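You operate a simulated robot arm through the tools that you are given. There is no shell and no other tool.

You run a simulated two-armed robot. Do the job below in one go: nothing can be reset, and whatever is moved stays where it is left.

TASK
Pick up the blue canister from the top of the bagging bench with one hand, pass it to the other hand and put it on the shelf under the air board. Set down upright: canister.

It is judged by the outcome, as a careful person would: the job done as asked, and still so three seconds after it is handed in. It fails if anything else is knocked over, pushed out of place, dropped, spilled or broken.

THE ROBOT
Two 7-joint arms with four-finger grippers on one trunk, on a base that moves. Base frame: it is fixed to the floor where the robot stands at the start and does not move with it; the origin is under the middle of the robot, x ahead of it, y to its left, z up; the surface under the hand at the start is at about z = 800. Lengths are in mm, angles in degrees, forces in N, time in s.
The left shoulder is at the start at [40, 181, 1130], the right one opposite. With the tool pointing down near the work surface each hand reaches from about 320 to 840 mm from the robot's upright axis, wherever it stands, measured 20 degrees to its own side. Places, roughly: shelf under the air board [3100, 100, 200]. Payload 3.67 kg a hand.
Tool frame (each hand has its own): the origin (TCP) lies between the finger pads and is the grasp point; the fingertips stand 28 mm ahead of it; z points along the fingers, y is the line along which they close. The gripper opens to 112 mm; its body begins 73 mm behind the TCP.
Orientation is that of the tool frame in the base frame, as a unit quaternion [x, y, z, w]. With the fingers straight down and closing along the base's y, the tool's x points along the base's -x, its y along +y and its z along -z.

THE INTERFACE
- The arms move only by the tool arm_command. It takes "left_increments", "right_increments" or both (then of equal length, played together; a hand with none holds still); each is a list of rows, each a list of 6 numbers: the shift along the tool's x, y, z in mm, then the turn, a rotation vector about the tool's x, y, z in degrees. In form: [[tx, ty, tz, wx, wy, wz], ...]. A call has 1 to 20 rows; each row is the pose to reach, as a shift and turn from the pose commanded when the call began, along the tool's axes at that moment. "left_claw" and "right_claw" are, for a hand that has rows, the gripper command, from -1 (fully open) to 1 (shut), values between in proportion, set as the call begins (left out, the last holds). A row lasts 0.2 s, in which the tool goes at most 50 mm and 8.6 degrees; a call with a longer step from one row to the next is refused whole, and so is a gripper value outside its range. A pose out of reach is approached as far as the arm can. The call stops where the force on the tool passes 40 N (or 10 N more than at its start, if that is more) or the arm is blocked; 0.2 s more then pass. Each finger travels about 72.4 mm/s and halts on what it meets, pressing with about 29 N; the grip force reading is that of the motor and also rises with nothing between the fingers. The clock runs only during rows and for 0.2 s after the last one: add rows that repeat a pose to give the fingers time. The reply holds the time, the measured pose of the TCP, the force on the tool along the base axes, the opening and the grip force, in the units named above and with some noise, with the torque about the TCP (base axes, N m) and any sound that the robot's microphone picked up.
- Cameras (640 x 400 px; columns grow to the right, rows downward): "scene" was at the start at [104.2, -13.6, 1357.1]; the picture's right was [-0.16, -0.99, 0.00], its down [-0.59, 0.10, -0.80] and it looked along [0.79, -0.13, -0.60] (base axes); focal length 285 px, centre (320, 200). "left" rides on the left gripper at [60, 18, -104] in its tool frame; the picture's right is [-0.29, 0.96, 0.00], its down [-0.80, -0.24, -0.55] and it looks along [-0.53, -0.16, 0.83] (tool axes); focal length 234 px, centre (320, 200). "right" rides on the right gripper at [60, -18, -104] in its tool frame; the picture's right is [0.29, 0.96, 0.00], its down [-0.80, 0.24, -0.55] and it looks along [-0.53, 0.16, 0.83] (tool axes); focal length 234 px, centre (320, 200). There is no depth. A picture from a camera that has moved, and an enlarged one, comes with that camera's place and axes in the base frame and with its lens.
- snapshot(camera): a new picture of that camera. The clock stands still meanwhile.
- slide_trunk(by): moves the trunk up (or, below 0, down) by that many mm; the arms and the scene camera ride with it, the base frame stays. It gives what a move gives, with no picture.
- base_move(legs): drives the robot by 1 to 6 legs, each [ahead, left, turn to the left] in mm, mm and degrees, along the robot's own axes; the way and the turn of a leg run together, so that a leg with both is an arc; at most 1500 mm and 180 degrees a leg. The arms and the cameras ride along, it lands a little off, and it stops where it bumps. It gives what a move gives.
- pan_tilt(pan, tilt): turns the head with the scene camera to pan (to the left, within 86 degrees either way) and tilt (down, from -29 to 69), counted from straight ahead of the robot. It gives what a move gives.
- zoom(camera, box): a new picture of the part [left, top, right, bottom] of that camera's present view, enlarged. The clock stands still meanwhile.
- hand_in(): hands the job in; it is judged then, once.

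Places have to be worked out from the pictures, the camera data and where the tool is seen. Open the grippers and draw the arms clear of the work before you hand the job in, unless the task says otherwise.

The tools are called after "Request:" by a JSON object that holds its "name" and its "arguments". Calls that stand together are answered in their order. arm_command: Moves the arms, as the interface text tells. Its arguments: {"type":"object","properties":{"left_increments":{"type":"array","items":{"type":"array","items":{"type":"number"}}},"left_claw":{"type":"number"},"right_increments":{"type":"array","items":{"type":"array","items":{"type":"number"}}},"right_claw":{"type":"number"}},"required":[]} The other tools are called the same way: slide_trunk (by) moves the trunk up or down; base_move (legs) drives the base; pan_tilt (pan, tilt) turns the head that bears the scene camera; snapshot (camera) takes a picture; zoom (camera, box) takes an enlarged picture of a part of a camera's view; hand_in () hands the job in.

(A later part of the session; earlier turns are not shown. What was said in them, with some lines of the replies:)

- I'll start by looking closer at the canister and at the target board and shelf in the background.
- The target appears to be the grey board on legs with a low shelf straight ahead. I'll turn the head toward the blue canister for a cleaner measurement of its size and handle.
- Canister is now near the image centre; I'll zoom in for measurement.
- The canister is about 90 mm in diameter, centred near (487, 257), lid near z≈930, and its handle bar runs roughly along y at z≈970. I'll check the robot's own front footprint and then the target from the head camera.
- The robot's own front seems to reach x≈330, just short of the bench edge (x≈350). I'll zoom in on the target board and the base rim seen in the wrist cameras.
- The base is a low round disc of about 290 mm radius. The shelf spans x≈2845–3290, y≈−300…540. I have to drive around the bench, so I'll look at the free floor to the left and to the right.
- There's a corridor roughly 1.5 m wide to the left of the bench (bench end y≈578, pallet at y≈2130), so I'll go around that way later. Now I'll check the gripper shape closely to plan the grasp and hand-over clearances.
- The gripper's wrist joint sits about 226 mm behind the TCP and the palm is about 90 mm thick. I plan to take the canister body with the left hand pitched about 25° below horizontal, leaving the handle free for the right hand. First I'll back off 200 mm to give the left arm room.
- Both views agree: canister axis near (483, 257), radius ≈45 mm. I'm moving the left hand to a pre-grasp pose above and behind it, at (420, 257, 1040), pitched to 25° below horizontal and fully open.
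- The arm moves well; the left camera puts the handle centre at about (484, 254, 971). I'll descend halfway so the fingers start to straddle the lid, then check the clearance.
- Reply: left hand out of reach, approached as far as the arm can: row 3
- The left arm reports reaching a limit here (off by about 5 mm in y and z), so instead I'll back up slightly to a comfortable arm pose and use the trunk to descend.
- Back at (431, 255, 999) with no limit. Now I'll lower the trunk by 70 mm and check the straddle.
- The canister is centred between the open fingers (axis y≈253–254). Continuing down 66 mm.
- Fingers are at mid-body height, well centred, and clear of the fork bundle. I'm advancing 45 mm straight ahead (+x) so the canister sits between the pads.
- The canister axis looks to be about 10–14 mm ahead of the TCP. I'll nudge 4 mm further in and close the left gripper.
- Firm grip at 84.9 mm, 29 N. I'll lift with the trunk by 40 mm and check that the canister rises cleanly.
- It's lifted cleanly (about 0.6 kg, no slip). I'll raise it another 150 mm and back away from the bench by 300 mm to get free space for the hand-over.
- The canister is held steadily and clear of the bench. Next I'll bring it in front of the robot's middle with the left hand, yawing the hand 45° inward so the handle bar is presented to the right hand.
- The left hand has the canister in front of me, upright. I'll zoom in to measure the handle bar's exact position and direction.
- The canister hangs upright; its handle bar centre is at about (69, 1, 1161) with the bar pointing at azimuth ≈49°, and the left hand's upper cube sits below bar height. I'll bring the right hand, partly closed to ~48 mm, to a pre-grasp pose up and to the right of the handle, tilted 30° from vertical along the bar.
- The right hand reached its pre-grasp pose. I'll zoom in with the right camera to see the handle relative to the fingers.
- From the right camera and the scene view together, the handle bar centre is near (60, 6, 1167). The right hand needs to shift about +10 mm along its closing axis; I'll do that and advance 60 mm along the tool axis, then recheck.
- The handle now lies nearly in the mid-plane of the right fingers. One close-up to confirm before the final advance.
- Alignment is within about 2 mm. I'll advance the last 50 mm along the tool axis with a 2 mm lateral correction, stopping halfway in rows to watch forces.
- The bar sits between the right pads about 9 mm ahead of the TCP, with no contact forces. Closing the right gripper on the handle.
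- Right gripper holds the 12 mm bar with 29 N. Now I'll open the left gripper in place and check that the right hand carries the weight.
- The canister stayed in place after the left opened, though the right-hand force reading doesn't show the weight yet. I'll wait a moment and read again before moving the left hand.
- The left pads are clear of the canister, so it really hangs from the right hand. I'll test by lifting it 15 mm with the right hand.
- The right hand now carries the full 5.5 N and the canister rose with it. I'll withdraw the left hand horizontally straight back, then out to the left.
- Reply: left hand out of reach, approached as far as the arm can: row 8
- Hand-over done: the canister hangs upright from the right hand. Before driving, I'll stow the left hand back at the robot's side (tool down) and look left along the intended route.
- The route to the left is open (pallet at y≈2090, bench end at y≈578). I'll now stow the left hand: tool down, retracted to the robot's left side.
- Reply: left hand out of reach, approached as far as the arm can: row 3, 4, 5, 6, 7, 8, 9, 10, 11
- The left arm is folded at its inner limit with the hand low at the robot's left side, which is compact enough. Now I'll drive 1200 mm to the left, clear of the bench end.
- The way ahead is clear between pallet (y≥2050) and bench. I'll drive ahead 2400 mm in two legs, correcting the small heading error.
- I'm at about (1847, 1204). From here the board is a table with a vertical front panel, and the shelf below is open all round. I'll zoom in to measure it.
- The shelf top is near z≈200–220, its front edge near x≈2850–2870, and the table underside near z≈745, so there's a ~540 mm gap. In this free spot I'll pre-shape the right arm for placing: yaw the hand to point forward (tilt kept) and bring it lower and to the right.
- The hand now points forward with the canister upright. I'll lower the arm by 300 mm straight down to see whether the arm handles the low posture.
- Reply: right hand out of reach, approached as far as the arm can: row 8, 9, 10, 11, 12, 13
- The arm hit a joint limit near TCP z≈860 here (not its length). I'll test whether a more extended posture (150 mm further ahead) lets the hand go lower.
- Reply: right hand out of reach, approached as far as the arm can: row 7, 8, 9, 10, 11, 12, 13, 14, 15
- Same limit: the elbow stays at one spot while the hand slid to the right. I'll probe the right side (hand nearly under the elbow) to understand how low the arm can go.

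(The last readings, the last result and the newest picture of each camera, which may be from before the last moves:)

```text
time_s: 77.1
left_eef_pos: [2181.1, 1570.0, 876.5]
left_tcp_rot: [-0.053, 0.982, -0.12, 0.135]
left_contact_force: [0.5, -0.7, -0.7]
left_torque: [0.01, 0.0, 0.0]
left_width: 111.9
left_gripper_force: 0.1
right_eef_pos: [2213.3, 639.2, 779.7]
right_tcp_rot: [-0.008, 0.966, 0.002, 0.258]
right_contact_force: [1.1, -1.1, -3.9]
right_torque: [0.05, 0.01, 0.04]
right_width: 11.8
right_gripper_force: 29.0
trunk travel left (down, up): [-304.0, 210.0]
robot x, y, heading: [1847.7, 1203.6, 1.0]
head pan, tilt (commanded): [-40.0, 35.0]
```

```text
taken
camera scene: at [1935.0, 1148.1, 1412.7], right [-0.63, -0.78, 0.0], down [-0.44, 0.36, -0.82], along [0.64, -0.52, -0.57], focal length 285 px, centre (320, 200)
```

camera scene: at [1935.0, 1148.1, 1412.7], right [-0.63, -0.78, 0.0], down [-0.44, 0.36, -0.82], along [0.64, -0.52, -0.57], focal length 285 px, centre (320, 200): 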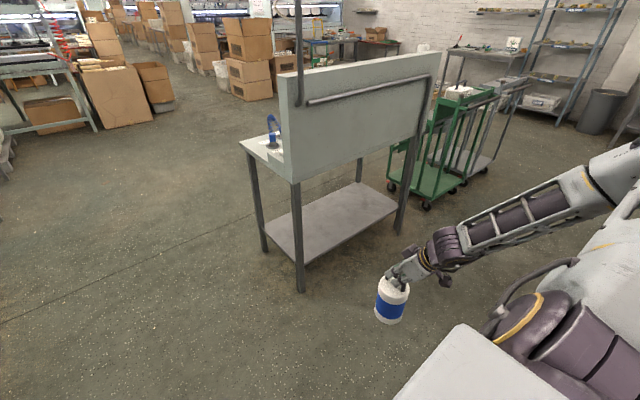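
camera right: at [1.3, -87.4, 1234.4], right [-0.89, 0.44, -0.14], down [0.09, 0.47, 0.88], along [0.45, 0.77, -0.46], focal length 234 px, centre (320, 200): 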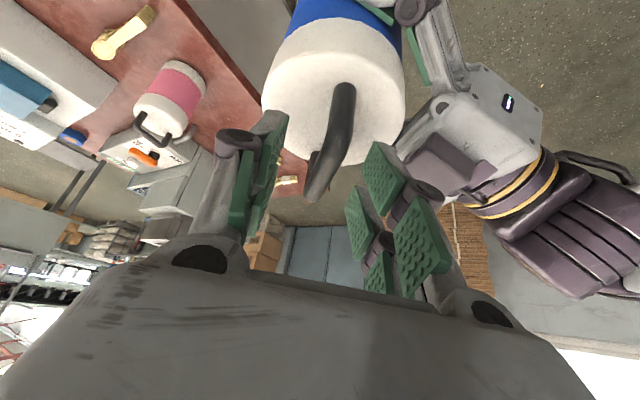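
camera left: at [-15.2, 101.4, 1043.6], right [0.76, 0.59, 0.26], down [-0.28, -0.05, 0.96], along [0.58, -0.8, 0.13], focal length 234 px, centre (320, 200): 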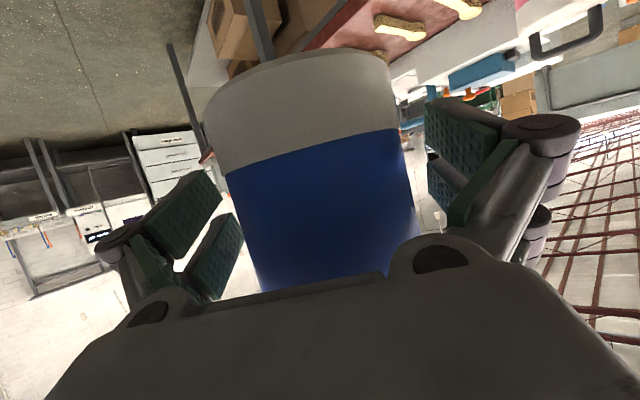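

No limit here, and the elbow sits lower. I'll keep lowering at this spot by 180 mm to find how low the hand can go.

Request:
{"name": "arm_command", "arguments": {"right_increments": [[12.5, 0, 21.7, 0, 0, 0], [25, 0, 43.3, 0, 0, 0], [37.5, 0, 65, 0, 0, 0], [50, 0, 86.6, 0, 0, 0], [62.5, 0, 108.3, 0, 0, 0], [75, 0, 129.9, 0, 0, 0], [90, 0, 155.9, 0, 0, 0], [90, 0, 155.9, 0, 0, 0]]}}

Request:
{"name": "snapshot", "arguments": {"camera": "scene"}}

```text
time_s: 79.1
left_eef_pos: [2184.2, 1570.2, 876.0]
left_tcp_rot: [-0.054, 0.982, -0.122, 0.134]
left_contact_force: [-0.3, -0.8, 0.0]
left_torque: [-0.01, 0.02, -0.01]
left_width: 112.2
left_gripper_force: 0.0
right_eef_pos: [2185.0, 637.1, 610.2]
right_tcp_rot: [-0.008, 0.974, 0.003, 0.227]
right_contact_force: [-1.9, -0.4, -6.3]
right_torque: [0.03, -0.02, 0.01]
right_width: 12.0
right_gripper_force: 29.1
right hand out of reach, approached as far as the arm can: row 7, 8
trunk travel left (down, up): [-304.0, 210.0]
robot x, y, heading: [1849.6, 1204.5, 1.0]
head pan, tilt (commanded): [-40.0, 35.0]
stopped in row 8 (right hand): the arm was blocked; the commanded pose is now the measured one
```

```text
taken
camera scene: at [1937.9, 1149.3, 1412.5], right [-0.63, -0.78, 0.0], down [-0.45, 0.36, -0.82], along [0.63, -0.52, -0.57], focal length 285 px, centre (320, 200)
```

scene: 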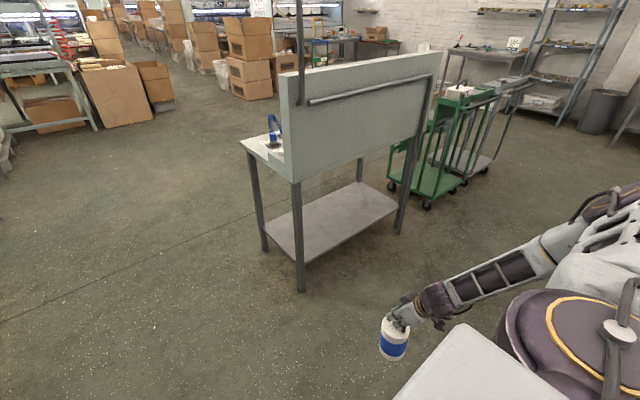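

The hand reached z≈610 here, lower than needed (after the trunk goes down), with the elbow low and outside; it only blocked at the very end. From this low-elbow posture I'll raise slightly and move forward and inward, restoring the 30° tilt.

Request:
{"name": "arm_command", "arguments": {"right_increments": [[-22.2, 5, -22.5, 0, -0.5, 0], [-48.9, 15, -42.8, 0, -1, 0], [-82.4, 25, -54.2, 0, -1.5, 0], [-116, 40, -43.2, 0, -2, 0], [-147.4, 60, -27.7, 0, -2.5, 0], [-178.8, 85, -12.3, 0, -3, 0], [-210.2, 110, 3.2, 0, -3.4, 0], [-241.6, 135, 18.6, 0, -3.8, 0], [-272.9, 160, 34.1, 0, -3.8, 0], [-272.9, 160, 34.1, 0, -3.8, 0]]}}

Request:
{"name": "snapshot", "arguments": {"camera": "scene"}}

```text
time_s: 81.3
left_eef_pos: [2179.3, 1569.6, 877.5]
left_tcp_rot: [-0.054, 0.982, -0.121, 0.136]
left_contact_force: [-0.7, 0.7, 0.3]
left_torque: [0.02, -0.03, 0.02]
left_width: 111.9
left_gripper_force: 0.1
right_eef_pos: [2441.0, 804.0, 705.7]
right_tcp_rot: [-0.008, 0.965, 0.003, 0.263]
right_contact_force: [0.1, 0.5, -5.9]
right_torque: [-0.04, 0.06, -0.01]
right_width: 12.0
right_gripper_force: 28.9
trunk travel left (down, up): [-304.0, 210.0]
robot x, y, heading: [1847.5, 1203.2, 1.1]
head pan, tilt (commanded): [-40.0, 35.0]
```

```text
taken
camera scene: at [1934.3, 1147.8, 1412.7], right [-0.63, -0.78, 0.0], down [-0.45, 0.36, -0.82], along [0.64, -0.52, -0.57], focal length 285 px, centre (320, 200)
```

scene: 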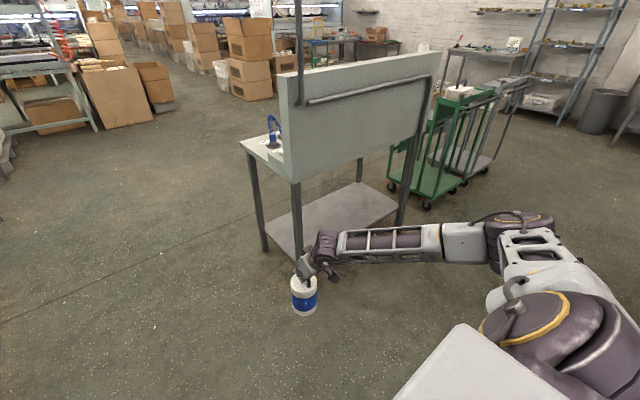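

That posture works: TCP (2441, 804, 706) with the elbow low and outside. I'll lower another 60 mm here to leave margin for the trunk.

Request:
{"name": "arm_command", "arguments": {"right_increments": [[7.6, 0, 12.9, 0, 0, 0], [15.2, 0, 25.8, 0, 0, 0], [22.9, 0, 38.8, 0, 0, 0], [30.5, 0, 51.7, 0, 0, 0], [30.5, 0, 51.7, 0, 0, 0]]}}

Request:
{"name": "pan_tilt", "arguments": {"pan": -30, "tilt": 40}}

Request:
{"name": "snapshot", "arguments": {"camera": "scene"}}

```text
time_s: 82.5
left_eef_pos: [2181.0, 1570.5, 877.4]
left_tcp_rot: [-0.054, 0.982, -0.122, 0.136]
left_contact_force: [-0.5, 0.3, -0.5]
left_torque: [0.01, -0.02, 0.02]
left_width: 112.0
left_gripper_force: 0.0
right_eef_pos: [2441.5, 802.4, 644.7]
right_tcp_rot: [-0.008, 0.965, 0.003, 0.264]
right_contact_force: [-1.1, 0.2, -5.1]
right_torque: [0.01, 0.0, 0.01]
right_width: 11.8
right_gripper_force: 28.6
trunk travel left (down, up): [-304.0, 210.0]
robot x, y, heading: [1850.8, 1205.8, 0.9]
head pan, tilt (commanded): [-40.0, 35.0]
```

```text
time_s: 83.2
left_eef_pos: [2181.0, 1570.3, 876.8]
left_tcp_rot: [-0.053, 0.982, -0.121, 0.136]
left_contact_force: [0.4, -0.4, 0.1]
left_torque: [0.01, -0.03, 0.0]
left_width: 111.8
left_gripper_force: 0.0
right_eef_pos: [2442.3, 802.9, 646.1]
right_tcp_rot: [-0.008, 0.965, 0.003, 0.262]
right_contact_force: [-0.1, 0.2, -4.9]
right_torque: [0.01, 0.07, -0.01]
right_width: 12.0
right_gripper_force: 29.6
trunk travel left (down, up): [-304.0, 210.0]
robot x, y, heading: [1850.7, 1203.5, 0.9]
head pan, tilt (commanded): [-30.0, 40.0]
```

```text
taken
camera scene: at [1941.2, 1162.5, 1405.1], right [-0.49, -0.87, 0.0], down [-0.56, 0.31, -0.77], along [0.67, -0.37, -0.64], focal length 285 px, centre (320, 200)
```

scene: 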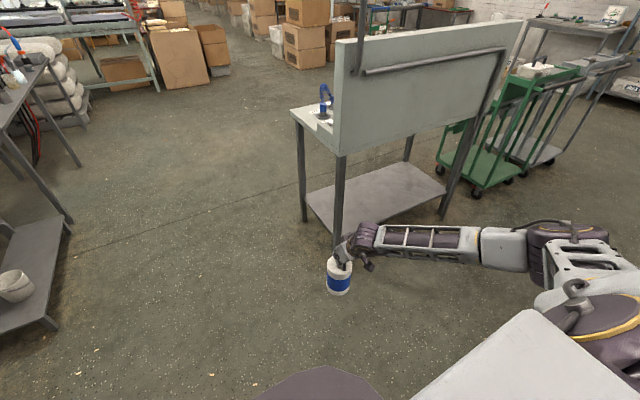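

TCP at z≈646 without hitting a limit. I'll check that the canister still hangs upright.

Request:
{"name": "zoom", "arguments": {"camera": "scene", "box": [280, 210, 440, 310]}}

Request:
{"name": "snapshot", "arguments": {"camera": "right"}}

```text
4.00 times, centred on (360, 260) of scene
camera zoom: at [1941.2, 1162.5, 1405.1], right [-0.49, -0.87, 0.0], down [-0.56, 0.31, -0.77], along [0.67, -0.37, -0.64], focal length 1138 px, centre (160, -40)
```

zoom: 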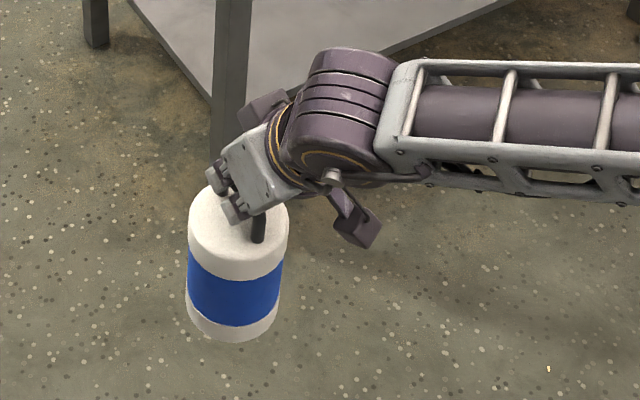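

```text
taken
camera right: at [2338.3, 782.5, 704.2], right [-0.27, 0.95, -0.14], down [0.4, 0.25, 0.88], along [0.88, 0.18, -0.45], focal length 234 px, centre (320, 200)
```

right: 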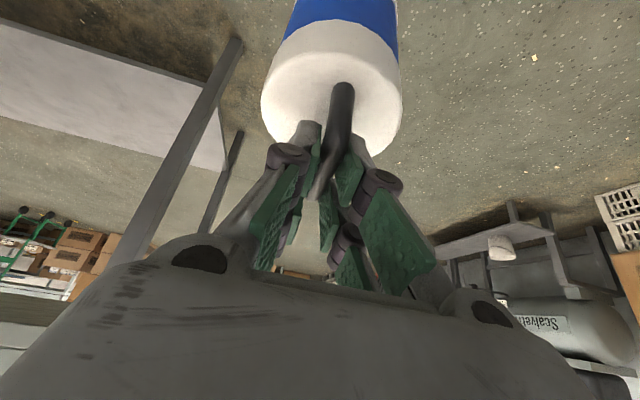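

The canister hangs upright in the right hand. I'll drive sideways to line up with the shelf (about 680 mm to the right), then look at the shelf from the front.

Request:
{"name": "base_move", "arguments": {"legs": [[0, -681, 0]]}}

Request:
{"name": "pan_tilt", "arguments": {"pan": -10, "tilt": 35}}

Request:
{"name": "snapshot", "arguments": {"camera": "scene"}}

Request:
{"name": "zoom", "arguments": {"camera": "scene", "box": [220, 100, 540, 300]}}

```text
time_s: 87.1
left_eef_pos: [2191.7, 888.5, 877.4]
left_tcp_rot: [-0.054, 0.982, -0.121, 0.135]
left_contact_force: [-0.3, -0.4, 0.1]
left_torque: [0.0, -0.01, 0.03]
left_width: 112.0
left_gripper_force: 0.1
right_eef_pos: [2454.4, 122.3, 645.7]
right_tcp_rot: [-0.009, 0.965, 0.005, 0.263]
right_contact_force: [0.0, 0.4, -6.4]
right_torque: [0.02, 0.03, 0.01]
right_width: 12.0
right_gripper_force: 29.0
trunk travel left (down, up): [-304.0, 210.0]
robot x, y, heading: [1860.4, 520.5, 1.0]
head pan, tilt (commanded): [-30.0, 40.0]
```

```text
time_s: 87.9
left_eef_pos: [2192.0, 889.0, 877.2]
left_tcp_rot: [-0.054, 0.982, -0.122, 0.135]
left_contact_force: [0.2, 0.3, -0.7]
left_torque: [0.0, 0.0, 0.01]
left_width: 112.1
left_gripper_force: 0.1
right_eef_pos: [2454.4, 122.5, 645.5]
right_tcp_rot: [-0.011, 0.965, 0.004, 0.263]
right_contact_force: [0.2, -0.9, -5.4]
right_torque: [0.0, 0.02, 0.02]
right_width: 11.8
right_gripper_force: 28.7
trunk travel left (down, up): [-304.0, 210.0]
robot x, y, heading: [1859.6, 518.0, 1.2]
head pan, tilt (commanded): [-10.0, 35.0]
```

```text
taken
camera scene: at [1965.2, 508.9, 1412.6], right [-0.16, -0.99, 0.0], down [-0.57, 0.09, -0.82], along [0.81, -0.13, -0.57], focal length 285 px, centre (320, 200)
```

scene: 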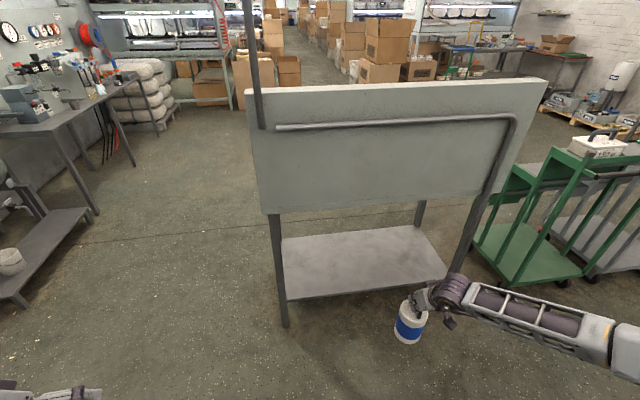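

```text
2.00 times, centred on (380, 200) of scene
camera zoom: at [1965.2, 508.9, 1412.6], right [-0.16, -0.99, 0.0], down [-0.57, 0.09, -0.82], along [0.81, -0.13, -0.57], focal length 569 px, centre (200, 200)
```

zoom: 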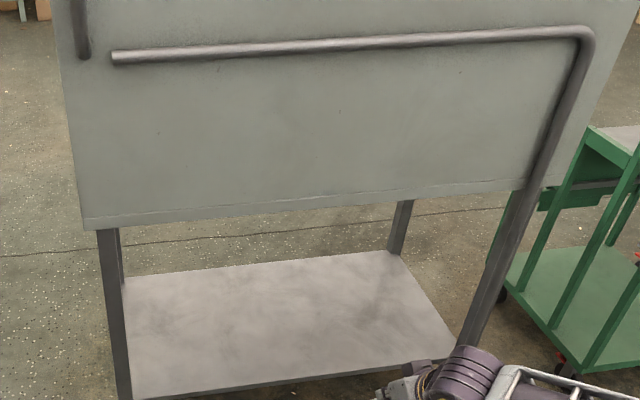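

The shelf spans about x 2850–3300, y −317…542. I'll lower the trunk by 190 mm here and take a second view to triangulate the shelf height and the panel's lower edge.

Request:
{"name": "slide_trunk", "arguments": {"by": -190}}

Request:
{"name": "pan_tilt", "arguments": {"pan": -10, "tilt": 28}}

Request:
{"name": "snapshot", "arguments": {"camera": "scene"}}

Request:
{"name": "zoom", "arguments": {"camera": "scene", "box": [220, 120, 540, 320]}}

Request:
{"name": "snapshot", "arguments": {"camera": "right"}}

```text
time_s: 90.0
left_eef_pos: [2190.8, 890.7, 688.0]
left_tcp_rot: [-0.054, 0.982, -0.122, 0.136]
left_contact_force: [0.2, -0.7, -0.1]
left_torque: [0.0, 0.0, -0.03]
left_width: 111.9
left_gripper_force: 0.1
right_eef_pos: [2453.8, 122.8, 455.6]
right_tcp_rot: [-0.01, 0.964, 0.004, 0.264]
right_contact_force: [-0.1, 0.0, -5.3]
right_torque: [0.0, 0.02, 0.0]
right_width: 11.7
right_gripper_force: 28.6
trunk travel left (down, up): [-114.0, 400.0]
robot x, y, heading: [1857.4, 524.4, 1.1]
head pan, tilt (commanded): [-10.0, 35.0]
```

```text
time_s: 90.7
left_eef_pos: [2191.9, 889.5, 687.4]
left_tcp_rot: [-0.054, 0.982, -0.121, 0.136]
left_contact_force: [-0.1, -0.2, -0.3]
left_torque: [0.04, -0.02, -0.01]
left_width: 112.1
left_gripper_force: 0.1
right_eef_pos: [2453.7, 123.8, 455.2]
right_tcp_rot: [-0.01, 0.965, 0.005, 0.263]
right_contact_force: [0.6, 0.6, -5.0]
right_torque: [-0.03, 0.03, 0.03]
right_width: 11.5
right_gripper_force: 29.0
trunk travel left (down, up): [-114.0, 400.0]
robot x, y, heading: [1856.0, 521.0, 0.9]
head pan, tilt (commanded): [-10.0, 28.0]
```

```text
taken
camera scene: at [1968.3, 508.3, 1233.6], right [-0.16, -0.99, 0.0], down [-0.46, 0.07, -0.88], along [0.87, -0.14, -0.47], focal length 285 px, centre (320, 200)
```

scene: 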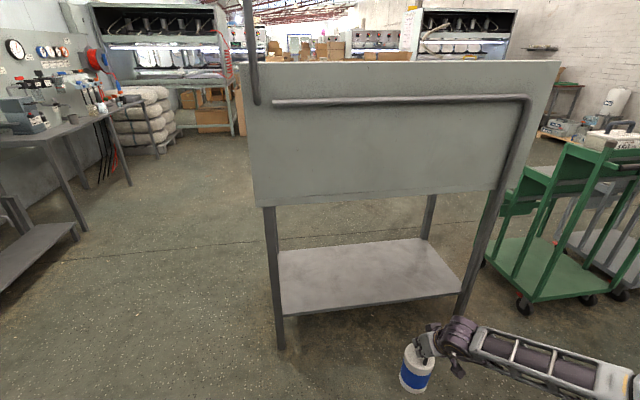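

```text
2.00 times, centred on (380, 220) of scene
camera zoom: at [1968.3, 508.3, 1233.6], right [-0.16, -0.99, 0.0], down [-0.46, 0.07, -0.88], along [0.87, -0.14, -0.47], focal length 569 px, centre (200, 160)
```

zoom: 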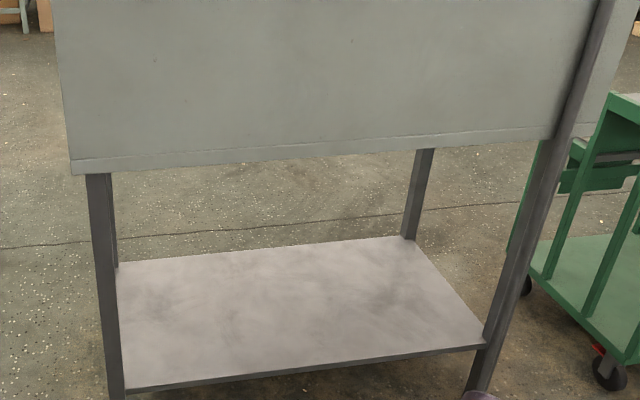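

```text
taken
camera right: at [2350.4, 102.2, 514.3], right [-0.27, 0.95, -0.14], down [0.4, 0.25, 0.88], along [0.88, 0.18, -0.45], focal length 234 px, centre (320, 200)
```

right: 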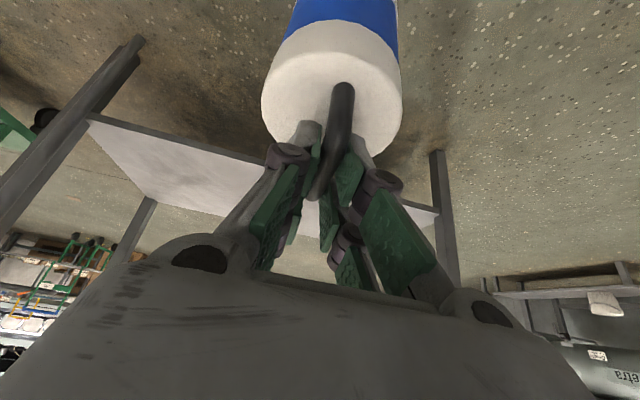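

Triangulation with the wrist camera puts the shelf top at z≈200 (front edge x≈2850) and the panel's lower edge at z≈755. I'll look at the right arm to judge where the elbow and forearm will be relative to that panel.

Request:
{"name": "pan_tilt", "arguments": {"pan": -50, "tilt": 45}}

Request:
{"name": "snapshot", "arguments": {"camera": "scene"}}

```text
time_s: 91.7
left_eef_pos: [2192.0, 890.1, 687.9]
left_tcp_rot: [-0.054, 0.982, -0.122, 0.137]
left_contact_force: [0.4, -0.1, -1.1]
left_torque: [0.0, 0.02, 0.03]
left_width: 111.7
left_gripper_force: 0.1
right_eef_pos: [2453.5, 122.2, 455.5]
right_tcp_rot: [-0.01, 0.965, 0.004, 0.264]
right_contact_force: [0.4, 0.4, -5.6]
right_torque: [0.0, 0.03, -0.01]
right_width: 11.6
right_gripper_force: 28.6
trunk travel left (down, up): [-114.0, 400.0]
robot x, y, heading: [1858.0, 521.6, 0.9]
head pan, tilt (commanded): [-50.0, 45.0]
```

```text
taken
camera scene: at [1931.6, 461.2, 1207.9], right [-0.75, -0.66, 0.0], down [-0.46, 0.53, -0.71], along [0.46, -0.53, -0.71], focal length 285 px, centre (320, 200)
```

scene: 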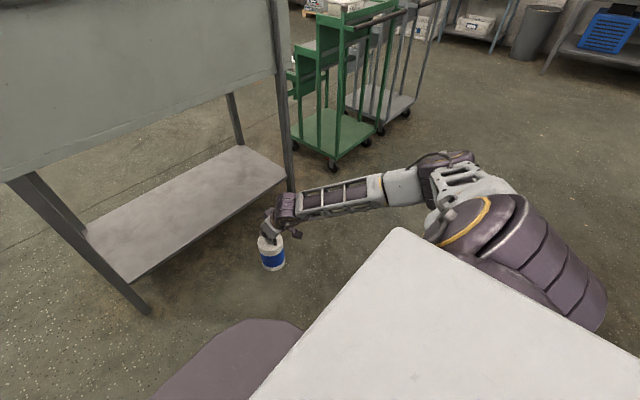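

Elbow is at about z≈880 and the forearm slopes down to the wrist, so with the canister about 40 mm above the shelf and ~115 mm inside the front edge, everything passes under the panel. I'll lower the trunk 32 mm more and drive the first 300 mm ahead.

Request:
{"name": "slide_trunk", "arguments": {"by": -32}}

Request:
{"name": "base_move", "arguments": {"legs": [[300, 0, 0]]}}

Request:
{"name": "pan_tilt", "arguments": {"pan": -40, "tilt": 45}}

Request:
{"name": "snapshot", "arguments": {"camera": "scene"}}

Request:
{"name": "snapshot", "arguments": {"camera": "right"}}

```text
time_s: 92.5
left_eef_pos: [2191.7, 889.4, 655.8]
left_tcp_rot: [-0.054, 0.982, -0.122, 0.135]
left_contact_force: [0.0, 0.6, -0.3]
left_torque: [-0.01, 0.02, 0.01]
left_width: 111.8
left_gripper_force: 0.1
right_eef_pos: [2454.4, 123.3, 423.7]
right_tcp_rot: [-0.01, 0.965, 0.004, 0.263]
right_contact_force: [0.1, 0.1, -5.8]
right_torque: [0.05, 0.04, 0.01]
right_width: 11.9
right_gripper_force: 28.8
trunk travel left (down, up): [-82.0, 432.0]
robot x, y, heading: [1861.7, 523.0, 1.1]
head pan, tilt (commanded): [-50.0, 45.0]
```

```text
time_s: 94.5
left_eef_pos: [2483.7, 896.4, 655.4]
left_tcp_rot: [-0.055, 0.982, -0.122, 0.135]
left_contact_force: [-0.3, 0.2, -0.2]
left_torque: [-0.01, 0.03, 0.0]
left_width: 111.9
left_gripper_force: 0.0
right_eef_pos: [2747.3, 129.2, 421.4]
right_tcp_rot: [-0.01, 0.965, 0.005, 0.263]
right_contact_force: [0.4, -0.8, -5.7]
right_torque: [-0.04, 0.06, -0.04]
right_width: 11.8
right_gripper_force: 28.5
trunk travel left (down, up): [-82.0, 432.0]
robot x, y, heading: [2153.5, 527.4, 1.3]
head pan, tilt (commanded): [-50.0, 45.0]
```

```text
time_s: 95.3
left_eef_pos: [2483.5, 895.9, 655.0]
left_tcp_rot: [-0.056, 0.982, -0.121, 0.136]
left_contact_force: [-0.8, -0.2, -0.7]
left_torque: [-0.02, 0.02, -0.02]
left_width: 112.2
left_gripper_force: 0.1
right_eef_pos: [2746.9, 128.1, 423.3]
right_tcp_rot: [-0.01, 0.965, 0.005, 0.263]
right_contact_force: [-0.5, 1.0, -5.0]
right_torque: [0.04, 0.08, -0.03]
right_width: 11.6
right_gripper_force: 29.1
trunk travel left (down, up): [-82.0, 432.0]
robot x, y, heading: [2148.9, 528.2, 1.3]
head pan, tilt (commanded): [-40.0, 45.0]
```

```text
taken
camera scene: at [2234.6, 477.0, 1175.4], right [-0.63, -0.78, 0.0], down [-0.55, 0.44, -0.71], along [0.55, -0.44, -0.71], focal length 285 px, centre (320, 200)
```

scene: 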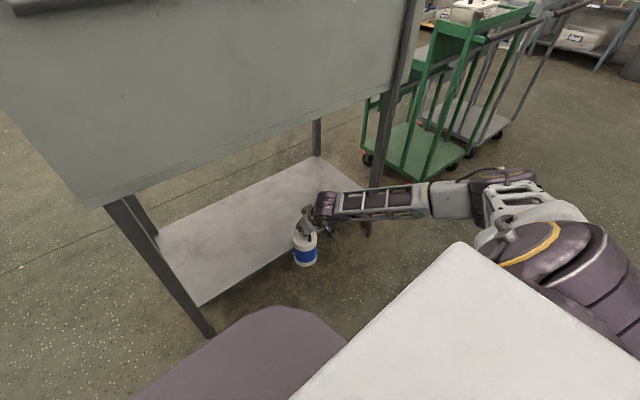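

```text
taken
camera right: at [2644.1, 108.6, 481.5], right [-0.27, 0.95, -0.14], down [0.4, 0.25, 0.88], along [0.88, 0.18, -0.45], focal length 234 px, centre (320, 200)
```

right: 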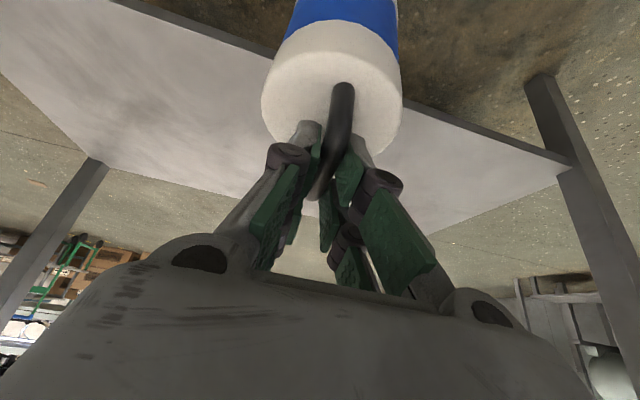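

The canister is just in front of the shelf edge (x≈2845) with its base ~40 mm above it. Driving in another 110 mm and checking.

Request:
{"name": "base_move", "arguments": {"legs": [[110, 0, 0]]}}

Request:
{"name": "snapshot", "arguments": {"camera": "scene"}}

Request:
{"name": "snapshot", "arguments": {"camera": "right"}}

```text
time_s: 96.5
left_eef_pos: [2594.3, 896.6, 653.7]
left_tcp_rot: [-0.054, 0.982, -0.121, 0.135]
left_contact_force: [0.6, -0.8, -1.1]
left_torque: [-0.03, 0.03, 0.0]
left_width: 112.1
left_gripper_force: 0.1
right_eef_pos: [2858.0, 131.2, 421.8]
right_tcp_rot: [-0.011, 0.965, 0.005, 0.263]
right_contact_force: [0.1, 0.3, -5.5]
right_torque: [0.0, 0.03, 0.0]
right_width: 12.0
right_gripper_force: 29.2
trunk travel left (down, up): [-82.0, 432.0]
robot x, y, heading: [2264.2, 531.6, 0.9]
head pan, tilt (commanded): [-40.0, 45.0]
```

```text
taken
camera scene: at [2345.8, 479.1, 1175.2], right [-0.63, -0.78, 0.0], down [-0.55, 0.44, -0.71], along [0.55, -0.44, -0.71], focal length 285 px, centre (320, 200)
```

scene: 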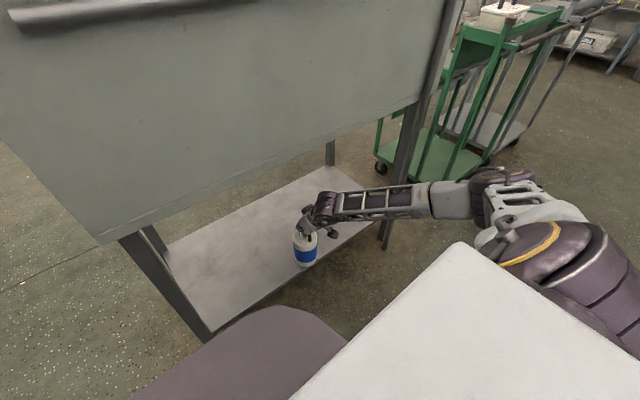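

```text
taken
camera right: at [2753.8, 110.2, 480.7], right [-0.27, 0.95, -0.14], down [0.4, 0.25, 0.88], along [0.88, 0.18, -0.45], focal length 234 px, centre (320, 200)
```

right: 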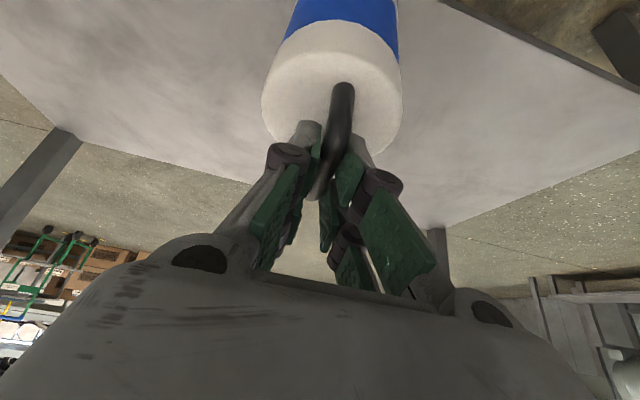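

Everything is clear of the panel (forearm passes ~65 mm below its edge). Driving the final 102 mm in.

Request:
{"name": "base_move", "arguments": {"legs": [[102, 0, 0]]}}

Request:
{"name": "snapshot", "arguments": {"camera": "scene"}}

Request:
{"name": "snapshot", "arguments": {"camera": "right"}}

```text
time_s: 97.7
left_eef_pos: [2696.2, 899.8, 654.7]
left_tcp_rot: [-0.055, 0.982, -0.121, 0.135]
left_contact_force: [1.2, 0.0, -1.0]
left_torque: [0.02, 0.06, -0.03]
left_width: 112.0
left_gripper_force: 0.0
right_eef_pos: [2959.2, 133.2, 422.0]
right_tcp_rot: [-0.011, 0.965, 0.005, 0.262]
right_contact_force: [-0.3, 0.1, -6.8]
right_torque: [0.01, 0.03, 0.0]
right_width: 11.9
right_gripper_force: 29.3
trunk travel left (down, up): [-82.0, 432.0]
robot x, y, heading: [2367.3, 532.7, 0.9]
head pan, tilt (commanded): [-40.0, 45.0]
```

```text
taken
camera scene: at [2447.7, 481.1, 1175.2], right [-0.63, -0.78, 0.0], down [-0.55, 0.44, -0.71], along [0.55, -0.44, -0.71], focal length 285 px, centre (320, 200)
```

scene: 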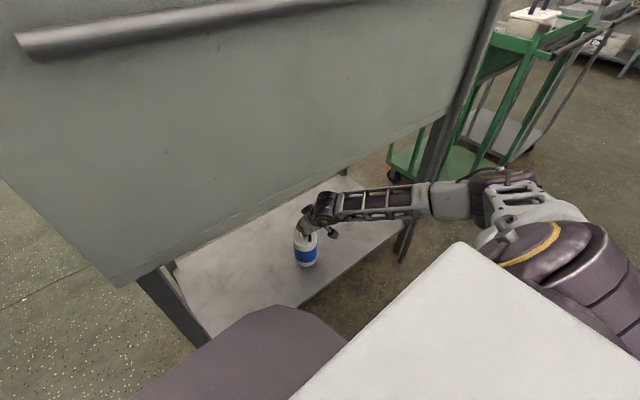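

```text
taken
camera right: at [2855.8, 112.5, 480.6], right [-0.27, 0.95, -0.14], down [0.4, 0.25, 0.88], along [0.87, 0.18, -0.45], focal length 234 px, centre (320, 200)
```

right: 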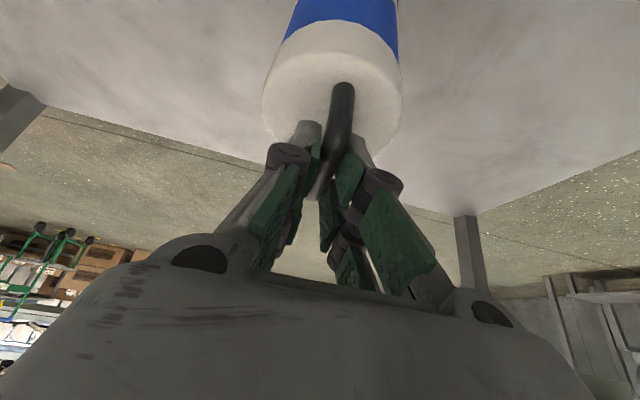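

The canister hangs upright over the shelf, ~115 mm inside its front edge. I'll lower with the trunk, first 26 mm, then in small steps while watching the force.

Request:
{"name": "slide_trunk", "arguments": {"by": -26}}

Request:
{"name": "zoom", "arguments": {"camera": "scene", "box": [260, 170, 420, 290]}}

```text
time_s: 98.4
left_eef_pos: [2695.1, 900.4, 629.1]
left_tcp_rot: [-0.055, 0.982, -0.122, 0.137]
left_contact_force: [0.6, 0.1, 0.2]
left_torque: [-0.01, 0.0, -0.03]
left_width: 112.0
left_gripper_force: 0.0
right_eef_pos: [2963.9, 132.2, 403.0]
right_tcp_rot: [-0.011, 0.963, 0.003, 0.269]
right_contact_force: [7.6, -4.5, 24.6]
right_torque: [-0.02, -1.03, -0.06]
right_width: 11.8
right_gripper_force: 29.0
trunk travel left (down, up): [-56.0, 458.0]
robot x, y, heading: [2364.6, 531.3, 1.1]
head pan, tilt (commanded): [-40.0, 45.0]
```

```text
3.33 times, centred on (340, 230) of scene
camera zoom: at [2443.9, 482.2, 1149.7], right [-0.63, -0.78, 0.0], down [-0.55, 0.44, -0.71], along [0.55, -0.44, -0.71], focal length 949 px, centre (253, 100)
```

zoom: 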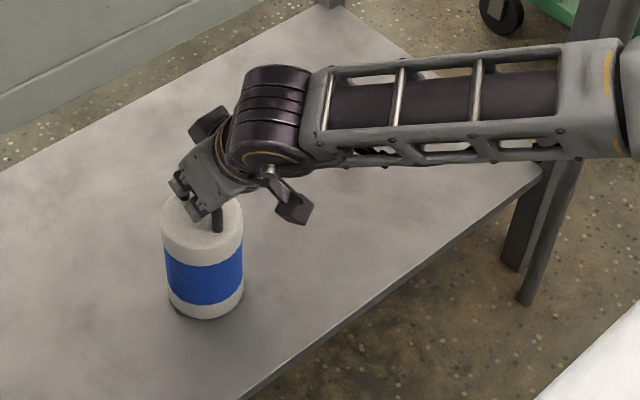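

Contact: the canister is on the shelf (shelf top ≈220) and I'm pressing with ~25 N. I'll relieve the pressure by raising the trunk 6 mm.

Request:
{"name": "slide_trunk", "arguments": {"by": 6}}

```text
time_s: 98.9
left_eef_pos: [2694.6, 899.1, 634.5]
left_tcp_rot: [-0.055, 0.981, -0.122, 0.138]
left_contact_force: [-0.3, -0.2, 0.2]
left_torque: [-0.01, -0.02, 0.02]
left_width: 112.0
left_gripper_force: 0.0
right_eef_pos: [2957.4, 133.5, 402.9]
right_tcp_rot: [-0.01, 0.965, 0.004, 0.262]
right_contact_force: [2.6, -0.4, 13.0]
right_torque: [0.07, -0.3, -0.04]
right_width: 11.6
right_gripper_force: 29.4
trunk travel left (down, up): [-62.0, 452.0]
robot x, y, heading: [2364.2, 533.7, 1.0]
head pan, tilt (commanded): [-40.0, 45.0]
```

Still pressing with 13 N; raising 4 mm more.

Request:
{"name": "slide_trunk", "arguments": {"by": 4}}

Request:
{"name": "zoom", "arguments": {"camera": "scene", "box": [260, 180, 400, 280]}}

Request:
{"name": "zoom", "arguments": {"camera": "right", "box": [200, 0, 460, 290]}}

```text
time_s: 99.5
left_eef_pos: [2695.7, 899.6, 638.8]
left_tcp_rot: [-0.056, 0.982, -0.121, 0.135]
left_contact_force: [0.3, -0.9, 0.7]
left_torque: [0.0, 0.01, -0.01]
left_width: 112.2
left_gripper_force: 0.1
right_eef_pos: [2957.0, 133.0, 403.1]
right_tcp_rot: [-0.011, 0.966, 0.004, 0.259]
right_contact_force: [-0.4, -1.2, -4.3]
right_torque: [0.0, 0.0, 0.02]
right_width: 11.9
right_gripper_force: 29.0
trunk travel left (down, up): [-66.0, 448.0]
robot x, y, heading: [2362.4, 533.6, 0.9]
head pan, tilt (commanded): [-40.0, 45.0]
```

```text
4.00 times, centred on (330, 230) of scene
camera zoom: at [2445.9, 481.1, 1159.1], right [-0.63, -0.78, 0.0], down [-0.55, 0.44, -0.71], along [0.55, -0.44, -0.71], focal length 1138 px, centre (280, 80)
```

zoom: 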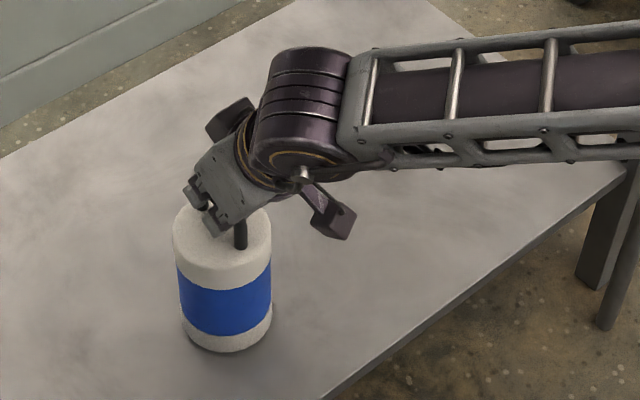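

```text
1.38 times, centred on (330, 145) of right
camera zoom: at [2853.0, 112.5, 463.1], right [-0.27, 0.95, -0.14], down [0.41, 0.25, 0.88], along [0.87, 0.18, -0.45], focal length 323 px, centre (306, 276)
```

zoom: 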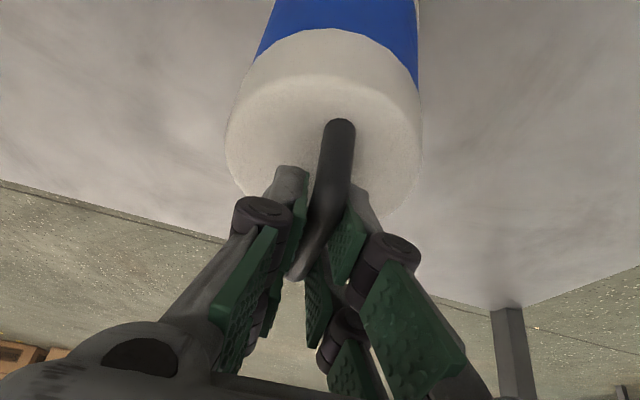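

Now the hand carries nearly the whole weight (−4.3 N), so it's just touching. I'll lower 2 mm so the shelf bears the canister lightly before releasing.

Request:
{"name": "slide_trunk", "arguments": {"by": -2}}

```text
time_s: 100.0
left_eef_pos: [2694.0, 900.0, 637.5]
left_tcp_rot: [-0.056, 0.982, -0.121, 0.136]
left_contact_force: [0.1, 0.0, 1.2]
left_torque: [0.03, -0.06, 0.02]
left_width: 112.3
left_gripper_force: 0.1
right_eef_pos: [2958.4, 133.8, 404.2]
right_tcp_rot: [-0.01, 0.965, 0.003, 0.262]
right_contact_force: [-0.3, -0.5, -5.0]
right_torque: [0.0, 0.0, 0.01]
right_width: 11.8
right_gripper_force: 28.5
trunk travel left (down, up): [-64.0, 450.0]
robot x, y, heading: [2366.3, 524.5, 1.2]
head pan, tilt (commanded): [-40.0, 45.0]
```

Hovering about 1 mm above (full weight on the hand, TCP 404). Lowering 1.5 mm more.

Request:
{"name": "slide_trunk", "arguments": {"by": -1.5}}

```text
time_s: 100.5
left_eef_pos: [2694.5, 899.2, 635.9]
left_tcp_rot: [-0.055, 0.982, -0.122, 0.137]
left_contact_force: [-0.2, 0.1, -0.1]
left_torque: [0.0, 0.0, 0.0]
left_width: 112.5
left_gripper_force: 0.1
right_eef_pos: [2958.5, 132.0, 402.5]
right_tcp_rot: [-0.011, 0.964, 0.004, 0.264]
right_contact_force: [-0.4, 0.9, -5.0]
right_torque: [0.03, 0.05, -0.01]
right_width: 11.8
right_gripper_force: 29.0
trunk travel left (down, up): [-62.0, 451.0]
robot x, y, heading: [2367.9, 529.7, 0.8]
head pan, tilt (commanded): [-40.0, 45.0]
```

Still not touching. I'll go down another 1.5 mm.

Request:
{"name": "slide_trunk", "arguments": {"by": -1.5}}

Request:
{"name": "zoom", "arguments": {"camera": "scene", "box": [280, 200, 360, 280]}}

```text
time_s: 101.0
left_eef_pos: [2695.1, 900.0, 633.1]
left_tcp_rot: [-0.055, 0.982, -0.122, 0.137]
left_contact_force: [1.3, -0.2, -0.1]
left_torque: [0.01, -0.02, 0.0]
left_width: 111.9
left_gripper_force: 0.0
right_eef_pos: [2958.0, 134.0, 402.3]
right_tcp_rot: [-0.011, 0.965, 0.004, 0.263]
right_contact_force: [-1.2, 0.4, 4.2]
right_torque: [-0.04, 0.6, -0.03]
right_width: 11.7
right_gripper_force: 29.0
trunk travel left (down, up): [-61.0, 453.0]
robot x, y, heading: [2363.2, 533.9, 1.1]
head pan, tilt (commanded): [-40.0, 45.0]
```

```text
5.00 times, centred on (320, 240) of scene
camera zoom: at [2445.3, 481.5, 1154.4], right [-0.63, -0.78, 0.0], down [-0.55, 0.44, -0.71], along [0.55, -0.44, -0.71], focal length 1423 px, centre (320, 0)
```

zoom: 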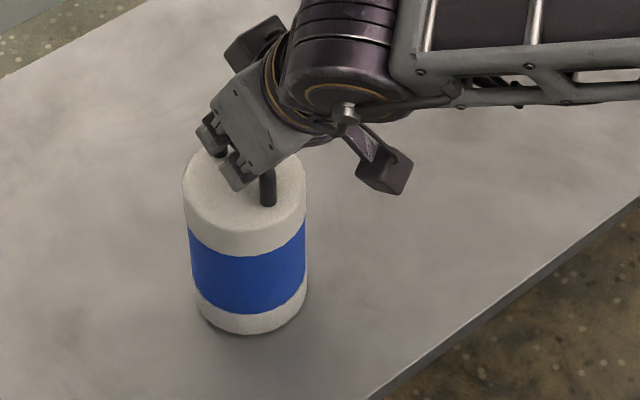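

The shelf now bears the canister (slight upward force, 4 N). I'll open the right gripper to about 50 mm in place and check.

Request:
{"name": "arm_command", "arguments": {"right_increments": [[0, 0, 0, 0, 0, 0], [0, 0, 0, 0, 0, 0], [0, 0, 0, 0, 0, 0], [0, 0, 0, 0, 0, 0]], "right_claw": 0.1}}

Request:
{"name": "zoom", "arguments": {"camera": "scene", "box": [280, 200, 360, 280]}}

Request:
{"name": "zoom", "arguments": {"camera": "right", "box": [200, 0, 460, 290]}}

```text
time_s: 102.0
left_eef_pos: [2695.3, 899.3, 633.7]
left_tcp_rot: [-0.055, 0.982, -0.122, 0.136]
left_contact_force: [-0.7, 0.3, 0.2]
left_torque: [0.0, -0.01, 0.01]
left_width: 112.1
left_gripper_force: 0.1
right_eef_pos: [2960.3, 132.9, 401.2]
right_tcp_rot: [-0.011, 0.965, 0.004, 0.263]
right_contact_force: [0.1, 1.2, 0.2]
right_torque: [0.0, 0.01, 0.01]
right_width: 50.5
right_gripper_force: 0.2
trunk travel left (down, up): [-61.0, 453.0]
robot x, y, heading: [2365.0, 533.0, 1.2]
head pan, tilt (commanded): [-40.0, 45.0]
```

```text
5.00 times, centred on (320, 240) of scene
camera zoom: at [2445.6, 481.3, 1154.3], right [-0.63, -0.78, 0.0], down [-0.55, 0.44, -0.71], along [0.55, -0.44, -0.71], focal length 1423 px, centre (320, 0)
```

zoom: 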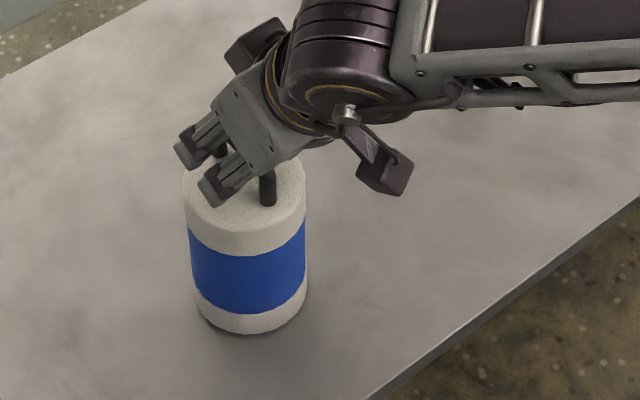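

```text
1.38 times, centred on (330, 145) of right
camera zoom: at [2855.1, 112.6, 460.6], right [-0.27, 0.95, -0.14], down [0.4, 0.25, 0.88], along [0.88, 0.18, -0.45], focal length 323 px, centre (306, 276)
```

zoom: 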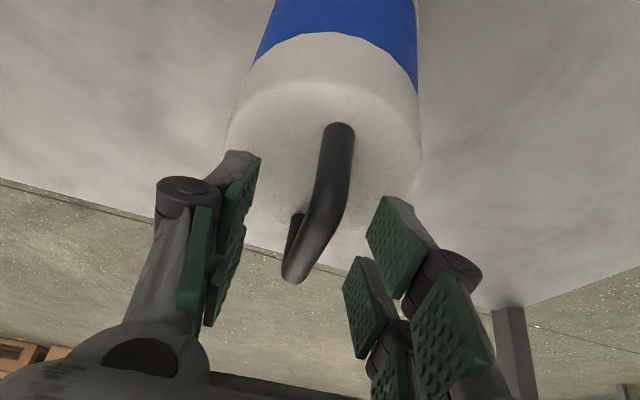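

Released; the canister stands upright on the shelf and the open fingers straddle the handle freely. I'll withdraw along the tool axis by 65 mm.

Request:
{"name": "arm_command", "arguments": {"right_increments": [[0, 0, -10, 0, 0, 0], [0, 0, -22, 0, 0, 0], [0, 0, -35, 0, 0, 0], [0, 0, -50, 0, 0, 0], [0, 0, -65, 0, 0, 0], [0, 0, -65, 0, 0, 0]]}}

Request:
{"name": "zoom", "arguments": {"camera": "scene", "box": [260, 170, 400, 280]}}

Request:
{"name": "snapshot", "arguments": {"camera": "right"}}

```text
time_s: 103.4
left_eef_pos: [2695.2, 898.9, 634.3]
left_tcp_rot: [-0.056, 0.982, -0.121, 0.136]
left_contact_force: [-0.7, 0.3, -0.7]
left_torque: [0.01, 0.02, 0.01]
left_width: 112.4
left_gripper_force: 0.1
right_eef_pos: [2924.0, 133.2, 457.8]
right_tcp_rot: [-0.01, 0.965, 0.003, 0.263]
right_contact_force: [0.1, 1.0, -0.6]
right_torque: [-0.02, 0.01, -0.01]
right_width: 50.5
right_gripper_force: 0.1
trunk travel left (down, up): [-61.0, 453.0]
robot x, y, heading: [2364.3, 530.1, 1.3]
head pan, tilt (commanded): [-40.0, 45.0]
```

```text
3.64 times, centred on (330, 225) of scene
camera zoom: at [2445.6, 481.3, 1154.3], right [-0.63, -0.78, 0.0], down [-0.55, 0.44, -0.71], along [0.55, -0.44, -0.71], focal length 1035 px, centre (284, 109)
```

zoom: 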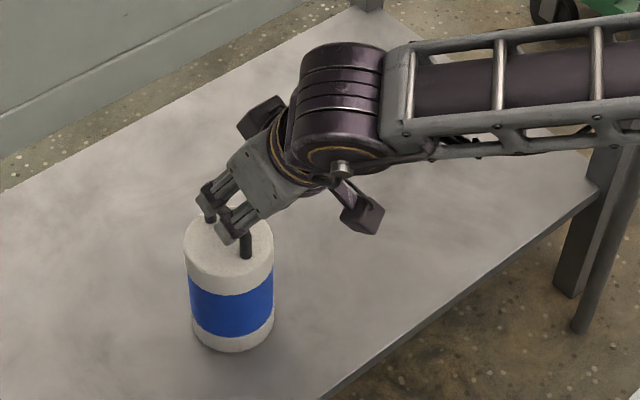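

```text
taken
camera right: at [2820.6, 112.2, 517.1], right [-0.27, 0.95, -0.14], down [0.4, 0.25, 0.88], along [0.88, 0.18, -0.45], focal length 234 px, centre (320, 200)
```

right: 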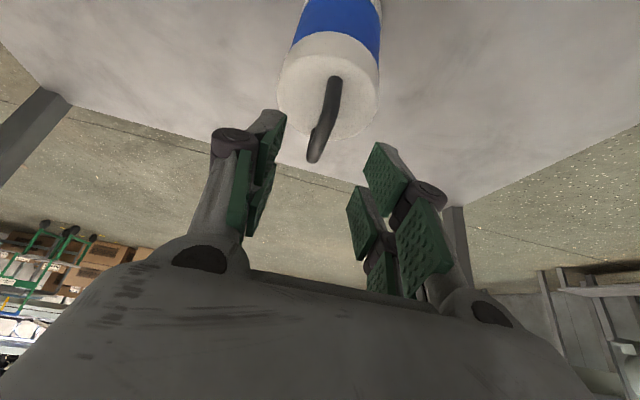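

The fingers are clear of the handle. I'll back the base straight away by 400 mm.

Request:
{"name": "base_move", "arguments": {"legs": [[-400, 0, 0]]}}

Request:
{"name": "pan_tilt", "arguments": {"pan": -25, "tilt": 38}}

Request:
{"name": "snapshot", "arguments": {"camera": "scene"}}

Request:
{"name": "snapshot", "arguments": {"camera": "right"}}

```text
time_s: 106.0
left_eef_pos: [2292.1, 892.7, 633.7]
left_tcp_rot: [-0.057, 0.981, -0.121, 0.138]
left_contact_force: [0.5, -0.5, 0.3]
left_torque: [-0.03, -0.01, 0.01]
left_width: 111.8
left_gripper_force: 0.1
right_eef_pos: [2522.4, 126.5, 459.3]
right_tcp_rot: [-0.012, 0.965, 0.004, 0.263]
right_contact_force: [0.4, 0.1, 0.7]
right_torque: [0.0, -0.01, -0.04]
right_width: 50.2
right_gripper_force: 0.1
trunk travel left (down, up): [-61.0, 453.0]
robot x, y, heading: [1959.1, 524.5, 1.1]
head pan, tilt (commanded): [-40.0, 45.0]
```

```text
time_s: 106.7
left_eef_pos: [2291.7, 893.5, 633.7]
left_tcp_rot: [-0.057, 0.981, -0.122, 0.136]
left_contact_force: [0.2, -0.4, 0.7]
left_torque: [0.02, 0.03, -0.01]
left_width: 112.1
left_gripper_force: 0.1
right_eef_pos: [2524.6, 126.4, 458.1]
right_tcp_rot: [-0.013, 0.964, 0.005, 0.264]
right_contact_force: [0.9, 0.6, -0.4]
right_torque: [0.01, 0.01, -0.03]
right_width: 50.4
right_gripper_force: 0.1
trunk travel left (down, up): [-61.0, 453.0]
robot x, y, heading: [1963.7, 525.4, 1.2]
head pan, tilt (commanded): [-25.0, 38.0]
```

```text
taken
camera scene: at [2058.8, 489.1, 1164.5], right [-0.4, -0.92, 0.0], down [-0.56, 0.25, -0.79], along [0.72, -0.32, -0.62], focal length 285 px, centre (320, 200)
```

scene: 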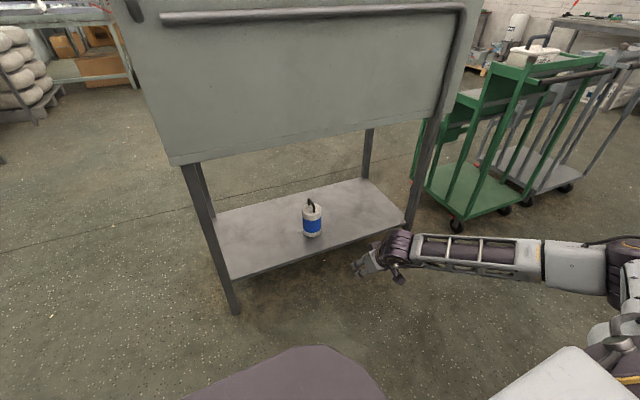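

```text
taken
camera right: at [2420.1, 105.4, 517.1], right [-0.27, 0.95, -0.14], down [0.4, 0.25, 0.88], along [0.88, 0.18, -0.45], focal length 234 px, centre (320, 200)
```

right: 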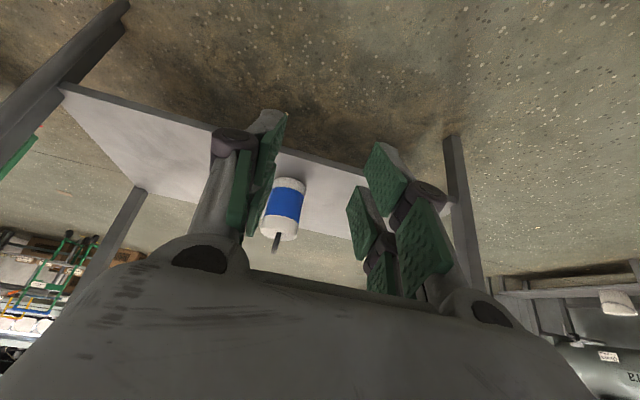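

The canister stands on the shelf under the board. I'll open the right gripper fully and take a close-up for verification.

Request:
{"name": "arm_command", "arguments": {"right_increments": [[0, 0, 0, 0, 0, 0], [0, 0, 0, 0, 0, 0], [0, 0, 0, 0, 0, 0], [0, 0, 0, 0, 0, 0], [0, 0, 0, 0, 0, 0]], "right_claw": -1}}

Request:
{"name": "zoom", "arguments": {"camera": "scene", "box": [260, 170, 380, 260]}}

```text
time_s: 107.9
left_eef_pos: [2291.1, 892.7, 633.0]
left_tcp_rot: [-0.057, 0.982, -0.121, 0.137]
left_contact_force: [-0.2, 0.2, -0.3]
left_torque: [-0.01, -0.02, -0.01]
left_width: 111.9
left_gripper_force: 0.0
right_eef_pos: [2524.1, 126.4, 457.8]
right_tcp_rot: [-0.012, 0.965, 0.004, 0.262]
right_contact_force: [0.0, 0.0, -0.1]
right_torque: [-0.02, -0.02, 0.0]
right_width: 112.2
right_gripper_force: 0.1
trunk travel left (down, up): [-61.0, 453.0]
robot x, y, heading: [1962.2, 523.2, 1.3]
head pan, tilt (commanded): [-25.0, 38.0]
```

```text
4.44 times, centred on (320, 215) of scene
camera zoom: at [2058.9, 489.2, 1164.6], right [-0.4, -0.92, 0.0], down [-0.56, 0.25, -0.79], along [0.72, -0.32, -0.62], focal length 1265 px, centre (320, 133)
```

zoom: 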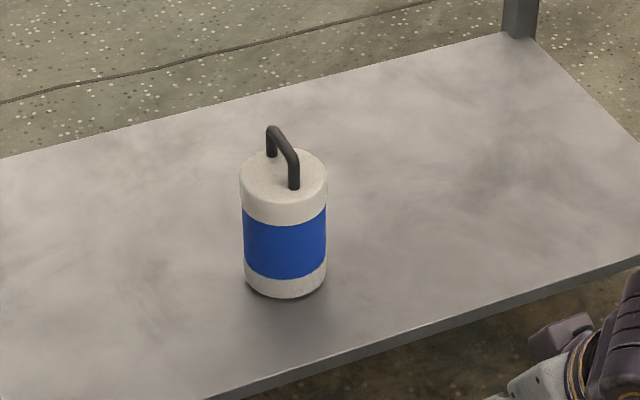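

The canister is standing upright on the shelf under the air board, well inside the front edge. Both grippers are open and empty, and both arms are clear of the board. I saw nothing else disturbed on the way, so I'm handing the job in.

Request:
{"name": "hand_in", "arguments": {}}

```text
The job is handed in.
```

The blue canister is standing upright on the shelf under the air board, about 110 mm in from the front edge, and I've handed the job in.

- **Pick and pass:** The left hand lifted the canister off the bagging bench by its body. Once I had backed away from the bench, the right hand took it by the handle.
- **Placing:** I drove around the left end of the bench and lowered the canister onto the shelf with the right hand. On first touch it was pressed down with about 25 N before I eased off and let go. It stayed upright.
- **Everything else:** The base moves reported no bumps, and I saw nothing else knocked or moved. I did not go back to look at the bench after leaving it.
- **Final state:** Both grippers are open and empty, and the robot is about 400 mm back from where it set the canister down, with both arms clear of the board.
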